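You operate a simulated robot arm through the tools that you are given. There is no shell and no other tool. Be economical: measure what you need, move in short steps, check, and stop when the job is done.

Carry out the task below with a simulated robot arm. There is one attempt and no reset: what you move stays moved.

## Task
Take the soft brush and leave it on the white offcut on the side bench top.

The check looks at the end state, three seconds after you hand in, the way a careful person would. Anything else that was tipped, shoved, dropped, spilled or broken makes it a failure.

## Robot
A 7-joint arm with a two-finger parallel gripper, fixed in place. Base frame: the origin is at the foot of the arm, x ahead of it, y to its left, z up; the work surface is at about z = 0. Lengths are in m, angles in degrees, forces in N, time in s.
With the tool pointing down near the work surface it reaches from about 0.24 to 0.62 m from the base axis. Its first joint turns from -66.0 to 66.0 degrees. Payload 2.6 kg.
Tool frame: the origin (TCP) lies between the finger pads and is the grasp point; the fingertips stand 0.03 m ahead of it; z points along the fingers, y is the line along which they close. Largest opening 0.094 m; finger width 0.028, thickness 0.01; the body of the gripper, 0.05 by 0.096 m, starts 0.055 m behind the TCP.
Orientation is told as [roll, pitch, yaw] about the base's x, y, z axes, in that order, counted from this pose: with the fingers straight down and closing along the base's y, the tool's x points along the base's -x, its y along +y and its z along -z.

## Interface
- The arm moves only by the tool play_rows. Its argument "commands" is a list of rows, each a list of 5 numbers: the shift along the tool's x, y, z in units of 30 mm (1.0 is 30 mm), then the turn about the tool's z in units of 8 degrees (1.0 is 8 degrees), then the gripper command, from -1 (shut) to 1 (fully open), values between in proportion. In form: [[tx, ty, tz, yaw, gripper], ...]. A call has 1 to 20 rows; each row shifts and turns the commanded pose from where the row before left it, along the tool's axes as they then stand. A call with a number of a shift or a turn outside -1 to 1 is refused whole. Rows are played at 5 a second. More than 0.05 m and 8.6 degrees between two rows, or a gripper value outside its range, and nothing of the call is played. A pose out of reach is approached as far as the arm can. The call stops where the force on the tool passes 40 N (or 10 N more than at its start, if that is more) or the arm is blocked; 0.2 s more then pass. Each finger travels about 0.072 m/s and halts on what it meets, pressing with about 30 N; the grip force reading is that of the motor and also rises with nothing between the fingers. The clock runs only during rows and for 0.2 s after the last one: add rows that do not move to give the fingers time. The reply holds the time, the measured pose of the TCP, the force on the tool along the base axes, the opening and the grip force, in the units named above and with some noise, and new pictures: "show" is both (left out), scene, wrist or none.
- Cameras (640 x 400 px; columns grow to the right, rows downward): "scene" is fixed at [0.0017, 0.4097, 0.5785]; the picture's right is [-0.96, -0.28, 0.00], its down [-0.14, 0.48, -0.86] and it looks along [0.24, -0.83, -0.50] (base axes); focal length 339 px, centre (320, 200). "wrist" rides on the gripper at [-0.037, 0, -0.058] in the tool frame; the picture's right is [0.00, -1.00, 0.00], its down [0.97, 0.00, -0.24] and it looks along [0.24, 0.00, 0.97] (tool axes); focal length 218 px, centre (320, 200).
- pixel_to_xyz(camera, pixels): for up to 12 pixels [column, row] of the newest picture of that camera ("zoom" is the newest enlarged one), the place [x, y, z] in the base frame of the surface seen there, good to about 0.003 m, but the place of the scene camera against the robot may be out by one fixed shift of up to 0.012 m in any direction. It takes no simulated time.
- close_up(camera, box): a new picture of the part [left, top, right, bottom] of that camera's present view, enlarged. It takes no simulated time.
- finish_job(): hands the job in; it is judged then, once.

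Keep the steps short. Do not move on a guess: measure, check each grasp and each placing, and mend mistakes. In all there are 60 turns and 170 pictures (those below and enlarged ones count). Leave the gripper open and the arm clear of the work at the hand-in unless told otherwise, and finish with a single line.

The tools are called after ">>>" as name(argument=value, ...) on one line, values as JSON. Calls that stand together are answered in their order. play_rows: Moves the arm, as the interface text tells. Its arguments: {"type":"object","properties":{"commands":{"type":"array","items":{"type":"array","items":{"type":"number"}}},"show":{"type":"string","enum":["both","scene","wrist","none"]}},"required":["commands"]} The other tools are called the same way: pixel_to_xyz (camera, pixels) gives the place of the surface under pixels of a picture; close_up (camera, box) takes an enlarged picture of a part of a camera's view; finish_job () hands the job in.

At the start:

```text
time: 0.0
tcp_pos: [0.3305, -0.3204, 0.2345]
tcp_rot: [0.0, 0.0, 0.0]
ft_force: [0.3, -0.1, -0.4]
opening: 0.094
grasp_force: 0.1
```

scene: 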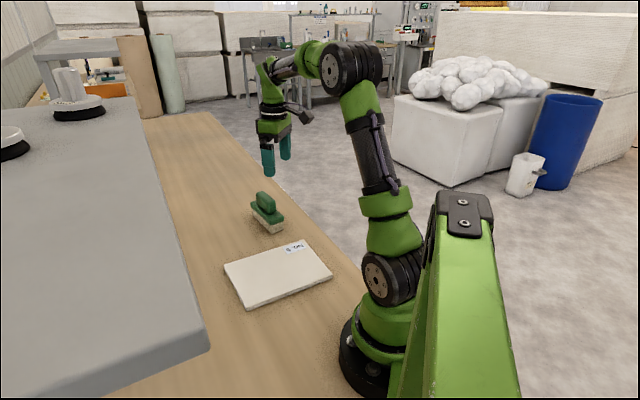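
wrist: 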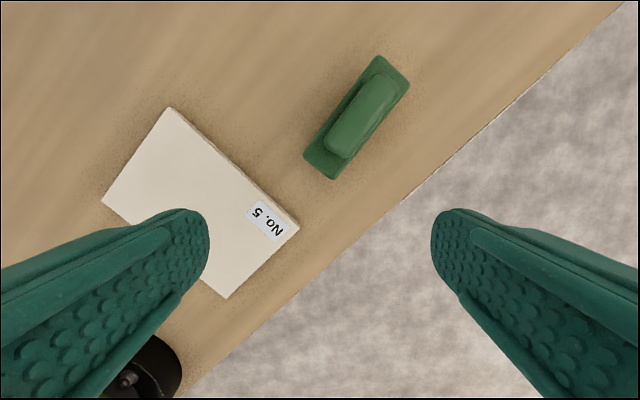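

I see the green brush at wrist (357,117) and the white offcut "No. 5" at about (200,200). I'll measure both and take close-ups.

>>> pixel_to_xyz(camera="wrist", pixels=[[360, 115], [378, 57], [409, 80], [334, 178], [305, 155], [170, 108], [298, 228], [103, 200], [226, 297], [200, 190], [250, 60], [375, 85]])

>>> pixel_to_xyz(camera="scene", pixels=[[263, 198], [267, 213], [277, 262], [225, 265], [304, 242], [331, 275], [245, 306], [200, 200], [160, 200], [272, 226]])

>>> close_up(camera="scene", box=[200, 160, 360, 320])

>>> close_up(camera="wrist", box=[270, 30, 440, 200])

```text
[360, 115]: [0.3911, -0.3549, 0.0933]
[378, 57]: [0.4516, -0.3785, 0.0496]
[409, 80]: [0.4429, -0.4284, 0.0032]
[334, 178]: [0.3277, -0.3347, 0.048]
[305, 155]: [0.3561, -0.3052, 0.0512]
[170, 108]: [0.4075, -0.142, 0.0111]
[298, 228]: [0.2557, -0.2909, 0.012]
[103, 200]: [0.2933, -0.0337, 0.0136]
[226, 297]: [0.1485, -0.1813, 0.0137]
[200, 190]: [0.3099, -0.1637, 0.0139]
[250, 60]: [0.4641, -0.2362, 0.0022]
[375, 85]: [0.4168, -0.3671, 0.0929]
```

```text
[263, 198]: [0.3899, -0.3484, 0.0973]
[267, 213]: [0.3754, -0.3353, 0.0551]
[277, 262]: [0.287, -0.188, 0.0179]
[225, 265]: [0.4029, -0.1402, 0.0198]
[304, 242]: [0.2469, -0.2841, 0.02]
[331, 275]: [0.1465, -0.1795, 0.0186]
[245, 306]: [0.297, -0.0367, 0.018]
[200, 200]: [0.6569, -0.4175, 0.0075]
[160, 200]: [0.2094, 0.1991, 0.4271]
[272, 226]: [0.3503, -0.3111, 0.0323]
```

```text
2.50 times, centred on (280, 240) of scene
```

zoom: 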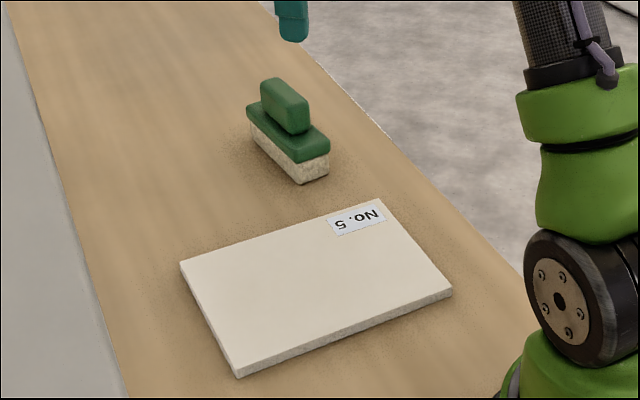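

```text
2.35 times, centred on (355, 115) of wrist
```

zoom: 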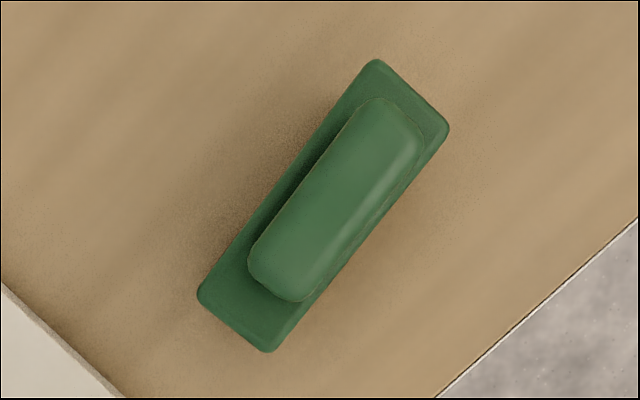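

The handle top is at z≈0.093 and the brush body top at about 0.05. The handle is what to grip, so I'll measure its edges in the wrist zoom.

>>> pixel_to_xyz(camera="zoom", pixels=[[375, 105], [415, 135], [262, 255], [300, 290], [305, 180], [365, 215], [335, 200], [280, 275], [395, 120], [215, 295], [265, 340], [375, 70]])

```text
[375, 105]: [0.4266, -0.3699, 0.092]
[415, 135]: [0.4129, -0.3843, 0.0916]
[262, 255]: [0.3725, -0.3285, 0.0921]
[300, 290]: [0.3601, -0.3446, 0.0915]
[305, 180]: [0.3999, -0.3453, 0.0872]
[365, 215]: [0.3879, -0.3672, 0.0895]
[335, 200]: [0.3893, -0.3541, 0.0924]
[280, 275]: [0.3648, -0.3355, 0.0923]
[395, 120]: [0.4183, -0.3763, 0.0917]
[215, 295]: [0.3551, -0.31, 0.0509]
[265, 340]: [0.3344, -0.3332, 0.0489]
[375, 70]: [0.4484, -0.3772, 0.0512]
```

Handle centre is about (0.393, -0.357) with its long axis at -37°. I'll move above it, turn +37.3° about tool z, go down to z≈0.15, and look.

>>> play_rows(commands=[[-0.694, -0.404, 0, 0, 1], [-0.694, -0.404, 0, 0, 1], [-0.694, -0.404, 0, 0, 1], [0, 0, 0, 0.932, 1], [0, 0, 0, 0.932, 1], [0, 0, 0, 0.932, 1], [0, 0, 0, 0.932, 1], [0, 0, 0, 0.932, 1], [0, 0, 0.9, 0, 1], [0, 0, 0.9, 0, 1], [0, 0, 0.9, 0, 1], [0, 0, 0, 0, 1]])

```text
time: 2.6
tcp_pos: [0.3929, -0.3561, 0.1533]
tcp_rot: [0.0, 0.0, -37.3]
ft_force: [-0.1, -0.1, 0.5]
opening: 0.0939
grasp_force: 0.0
```

scene: 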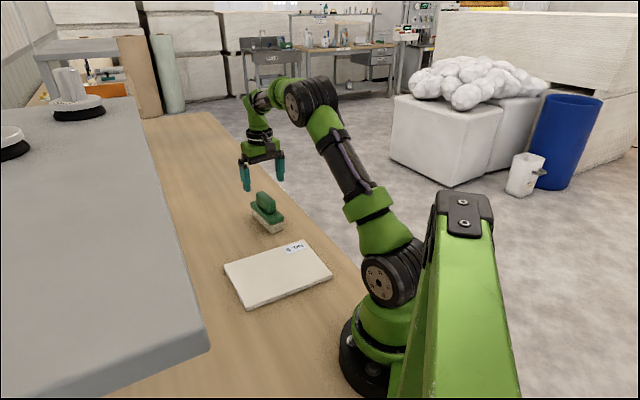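
wrist: 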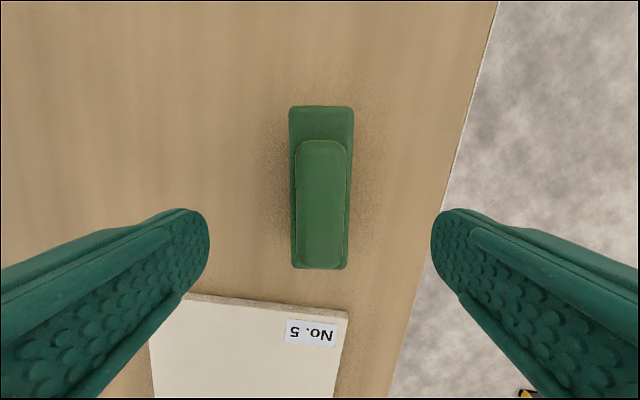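

The handle now stands upright in the wrist view and centred at column 321. I'll re-measure its ends before going down.

>>> pixel_to_xyz(camera="wrist", pixels=[[321, 145], [319, 262], [300, 205], [343, 205], [321, 205], [320, 115], [292, 130], [350, 130]])

```text
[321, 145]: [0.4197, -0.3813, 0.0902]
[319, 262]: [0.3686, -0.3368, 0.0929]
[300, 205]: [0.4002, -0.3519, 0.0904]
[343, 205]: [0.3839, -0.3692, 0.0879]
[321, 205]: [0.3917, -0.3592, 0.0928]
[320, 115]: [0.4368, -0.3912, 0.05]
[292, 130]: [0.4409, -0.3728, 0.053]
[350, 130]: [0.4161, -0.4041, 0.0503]
```

The handle centre agrees with the TCP to within 2 mm. I'll go down to TCP z≈0.087, which puts the tips just above the brush body, and then close.

>>> play_rows(commands=[[0, 0, 0.8, 0, 1], [0, 0, 0.8, 0, 1], [0, 0, 0.6, 0, 1], [0, 0, 0, 0, 1], [0, 0, 0, 0, 0.2], [0, 0, 0, 0, -0.3], [0, 0, 0, 0, -1], [0, 0, 0, 0, -1], [0, 0, 0, 0, -1], [0, 0, 0, 0, -1]])

```text
time: 4.8
tcp_pos: [0.3922, -0.3561, 0.0866]
tcp_rot: [-0.1, -0.1, -37.2]
ft_force: [-0.5, -0.6, 0.0]
opening: 0.0343
grasp_force: 30.2
```

scene: 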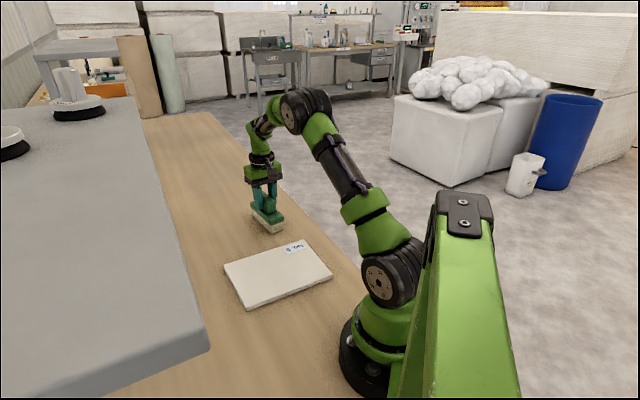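
wrist: 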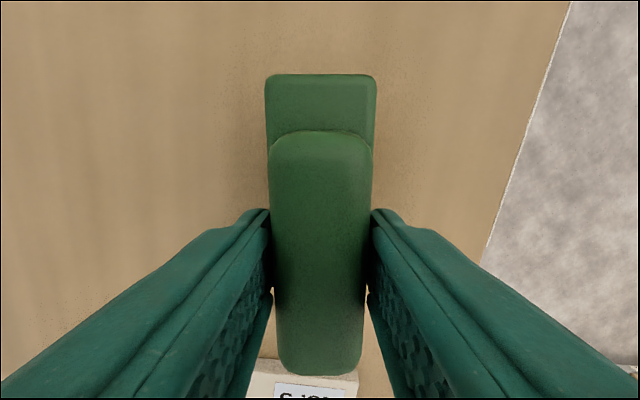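

The opening stopped at 0.034 with 30 N, so the handle is held. I'll lift 100 mm straight up and check.

>>> play_rows(commands=[[0, 0, -0.4, 0, -1], [0, 0, -0.7, 0, -1], [0, 0, -0.8, 0, -1], [0, 0, -0.8, 0, -1], [0, 0, -0.6, 0, -1], [0, 0, 0, 0, -1]])

```text
time: 6.2
tcp_pos: [0.3929, -0.3559, 0.186]
tcp_rot: [0.0, -0.1, -37.2]
ft_force: [0.4, 0.2, -1.4]
opening: 0.0342
grasp_force: 30.1
```

scene: 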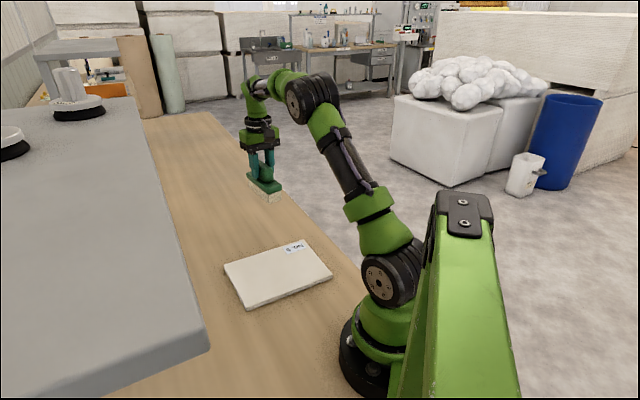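
wrist: 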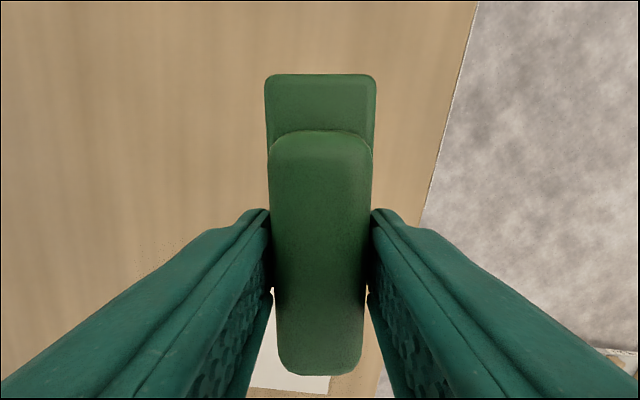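

The brush is held level and has not slipped. Before swinging over the offcut, I'll check how far the grey shelf edge is and re-measure the offcut.

>>> pixel_to_xyz(camera="scene", pixels=[[205, 335], [180, 250], [150, 160], [225, 265], [304, 242], [331, 275], [245, 306]])

```text
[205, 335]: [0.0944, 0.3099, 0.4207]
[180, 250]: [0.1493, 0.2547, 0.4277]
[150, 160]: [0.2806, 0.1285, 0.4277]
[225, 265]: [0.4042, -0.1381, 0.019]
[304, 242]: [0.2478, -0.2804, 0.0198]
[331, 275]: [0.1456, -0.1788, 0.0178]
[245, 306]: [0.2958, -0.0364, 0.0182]
```

The shelf edge follows x+y≈0.405, and the target (0.276, -0.162) is about 0.2 m away from it. I'll carry the brush there at height.

>>> play_rows(commands=[[0.5, 0.2, 0, 0, -1], [0.75, 0.3, 0, 0, -1], [0.75, 0.3, 0, 0, -1], [0.75, 0.3, 0, 0, -1], [0.75, 0.3, 0, 0, -1], [0.75, 0.3, 0, 0, -1], [0.75, 0.3, 0, 0, -1], [0.75, 0.3, 0, 0, -1], [0.75, 0.31, 0, 0, -1], [0.49, 0.2, 0, 0, -1], [0, 0, 0, 0, -1], [0, 0, 0, 0, -1]])

```text
time: 8.8
tcp_pos: [0.2754, -0.1625, 0.1867]
tcp_rot: [0.0, 0.0, -37.3]
ft_force: [-0.5, 0.3, -1.5]
opening: 0.034
grasp_force: 30.2
```

scene: 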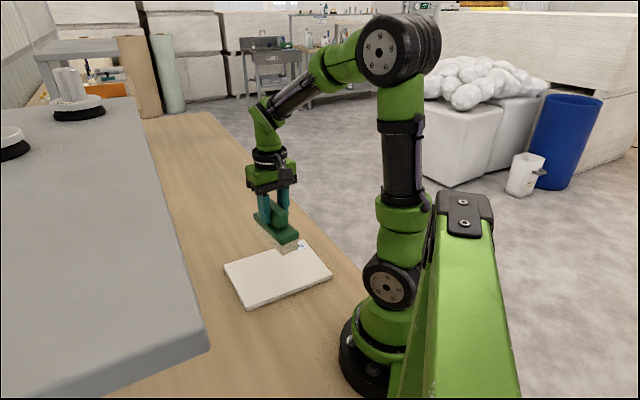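
wrist: 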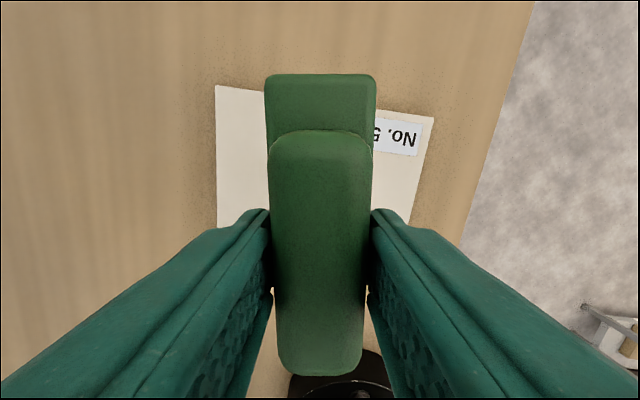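

The brush is over the offcut. Resting contact should come at TCP z≈0.099, so I'll go down to about 0.106 first.

>>> play_rows(commands=[[0, 0, 0.7, 0, -1], [0, 0, 0.7, 0, -1], [0, 0, 0.7, 0, -1], [0, 0, 0.4, 0, -1], [0, 0, 0.15, 0, -1], [0, 0, 0, 0, -1]])

>>> close_up(camera="scene", box=[200, 180, 360, 340])

```text
time: 10.2
tcp_pos: [0.276, -0.1627, 0.1066]
tcp_rot: [0.1, 0.0, -37.2]
ft_force: [0.1, 0.0, -1.9]
opening: 0.0337
grasp_force: 29.9
```

scene: 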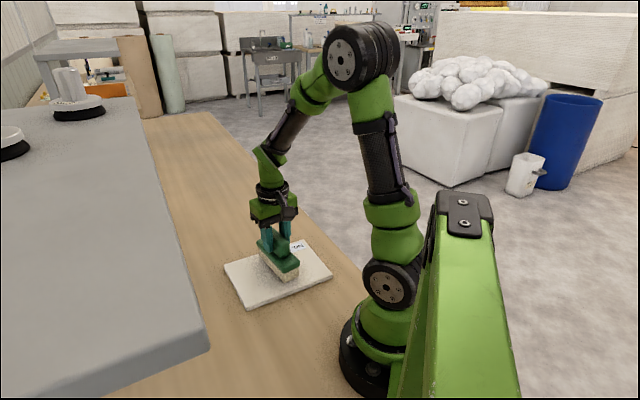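
wrist: 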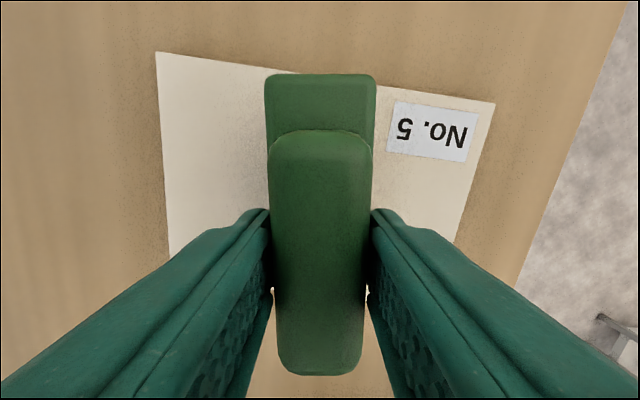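

```text
2.50 times, centred on (280, 260) of scene
```

zoom: 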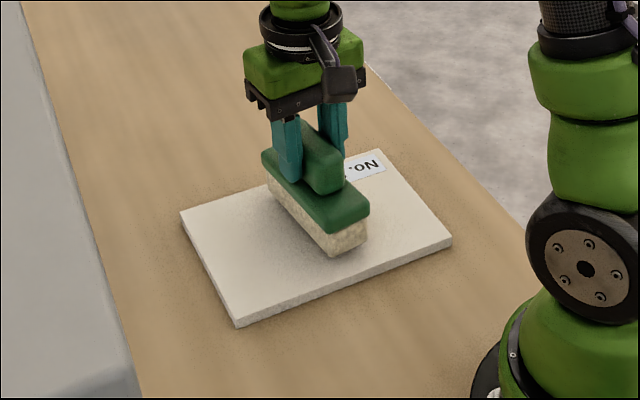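

The brush is well inside the offcut and just above it. I'll go down in 1.5 mm steps and watch the force.

>>> play_rows(commands=[[0, 0, 0.05, 0, -1], [0, 0, 0.05, 0, -1], [0, 0, 0.05, 0, -1], [0, 0, 0, 0, -1]], show="none")

```text
time: 11.2
tcp_pos: [0.2773, -0.1626, 0.1025]
tcp_rot: [0.0, 0.0, -37.4]
ft_force: [0.3, -0.3, -0.9]
opening: 0.0341
grasp_force: 29.9
```

Force is -0.9 N against about -1.6 N hanging, so there is no clear contact yet. I'll go down another 1.5 mm, then another.

>>> play_rows(commands=[[0, 0, 0.05, 0, -1], [0, 0, 0, 0, -1]], show="none")

>>> play_rows(commands=[[0, 0, 0.05, 0, -1], [0, 0, 0, 0, -1]], show="scene")

>>> close_up(camera="scene", box=[240, 220, 320, 300])

```text
time: 11.8
tcp_pos: [0.2762, -0.1617, 0.1011]
tcp_rot: [-0.1, -0.1, -37.3]
ft_force: [-1.2, 0.1, -2.4]
opening: 0.0341
grasp_force: 30.1
```

```text
time: 12.4
tcp_pos: [0.2771, -0.1619, 0.1001]
tcp_rot: [0.0, 0.0, -37.4]
ft_force: [0.0, 0.1, -1.8]
opening: 0.034
grasp_force: 29.9
```

scene: 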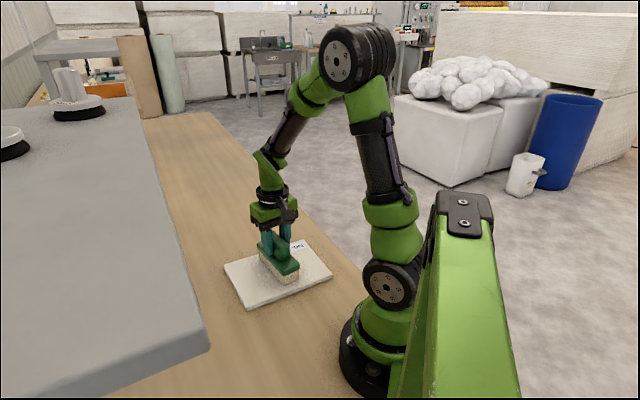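

```text
5.00 times, centred on (280, 260) of scene
```

zoom: 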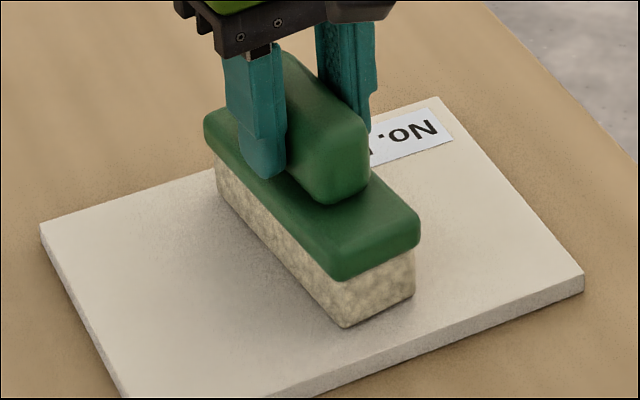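

Very close now, but still at the hanging weight. Continuing with 1 mm steps.

>>> play_rows(commands=[[0, 0, 0.033, 0, -1], [0, 0, 0, 0, -1]], show="none")

>>> play_rows(commands=[[0, 0, 0.033, 0, -1], [0, 0, 0, 0, -1]], show="none")

```text
time: 13.0
tcp_pos: [0.2779, -0.1629, 0.0995]
tcp_rot: [0.0, 0.0, -37.2]
ft_force: [-5.0, 1.6, 11.6]
opening: 0.034
grasp_force: 30.4
```

```text
time: 13.6
tcp_pos: [0.2778, -0.1628, 0.0992]
tcp_rot: [0.1, -0.3, -37.3]
ft_force: [-4.9, 1.3, 20.7]
opening: 0.0343
grasp_force: 29.5
```

There is firm contact (up to 20 N). I'll ease up about 1.3 mm, then open the fingers in place.

>>> play_rows(commands=[[0, 0, -0.045, 0, -1], [0, 0, 0, 0, -1]], show="none")

>>> play_rows(commands=[[0, 0, 0, 0, -0.2], [0, 0, 0, 0, 0.1], [0, 0, 0, 0, 0.5], [0, 0, 0, 0, 0.9], [0, 0, 0, 0, 0.9], [0, 0, 0, 0, 0.9]])

```text
time: 14.2
tcp_pos: [0.2761, -0.1622, 0.0991]
tcp_rot: [0.0, 0.1, -37.2]
ft_force: [-0.1, -0.4, -0.1]
opening: 0.0342
grasp_force: 29.9
```

```text
time: 15.6
tcp_pos: [0.2762, -0.1632, 0.0991]
tcp_rot: [0.0, 0.0, -37.3]
ft_force: [-0.8, -0.6, -0.5]
opening: 0.0893
grasp_force: 0.1
```

scene: 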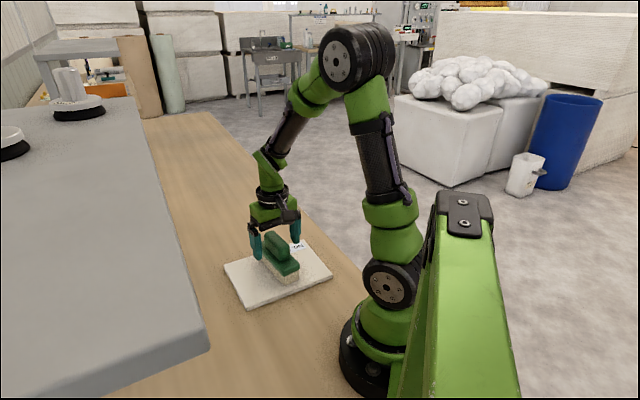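
wrist: 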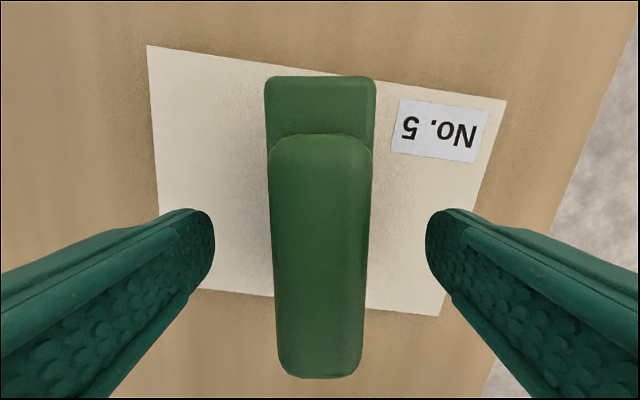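

The brush stands on the offcut with the fingers clear on both sides. I'll rise straight up 130 mm and move off sideways.

>>> play_rows(commands=[[0, 0, -0.5, 0, 0.9], [0, 0, -0.8, 0, 0.9], [0, 0, -0.9, 0, 1], [0, 0, -0.9, 0, 1], [0, 0, -0.9, 0, 1], [0, 0, -0.6, 0, 1], [-0.8, -0.3, 0, 0, 1], [-0.8, -0.3, 0, 0, 1], [-0.8, -0.3, 0, 0, 1], [-0.8, -0.3, 0, 0, 1], [-0.8, -0.3, 0, 0, 1], [-0.5, -0.2, 0, 0, 1], [0, 0, 0, 0, 1]])

>>> close_up(camera="scene", box=[220, 210, 340, 330])

>>> pixel_to_xyz(camera="scene", pixels=[[225, 265], [304, 242], [331, 275], [245, 306], [278, 242]])

```text
time: 18.4
tcp_pos: [0.3527, -0.2851, 0.2366]
tcp_rot: [-0.1, 0.0, -37.3]
ft_force: [0.2, 0.1, 0.4]
opening: 0.0939
grasp_force: 0.1
```

scene: 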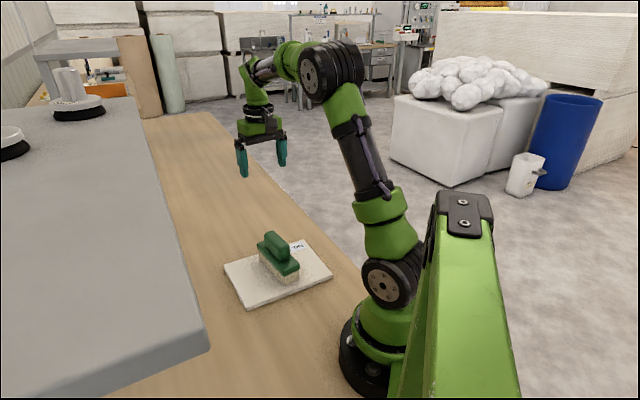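
wrist: 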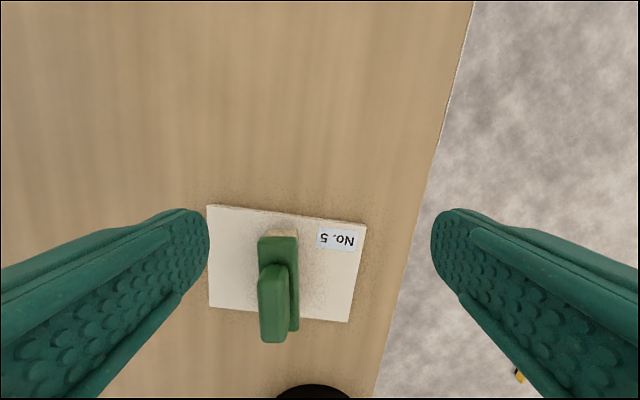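

```text
3.33 times, centred on (280, 270) of scene
```

zoom: 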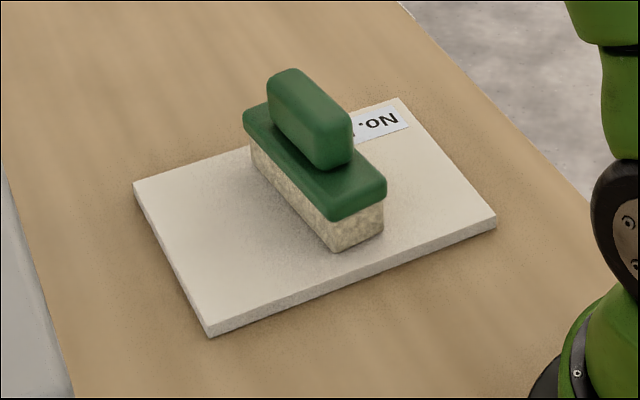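

```text
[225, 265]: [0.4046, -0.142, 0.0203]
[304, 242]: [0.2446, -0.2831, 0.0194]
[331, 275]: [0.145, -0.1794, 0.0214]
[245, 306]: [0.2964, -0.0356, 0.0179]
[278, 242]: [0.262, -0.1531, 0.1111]
```

The brush stands level on the offcut, the offcut has not moved, the gripper is open and the arm is clear. I'm handing in.

>>> finish_job()

```text
The job is handed in.
```

The soft brush is standing upright on the white offcut, nothing else was moved, and the job is handed in.
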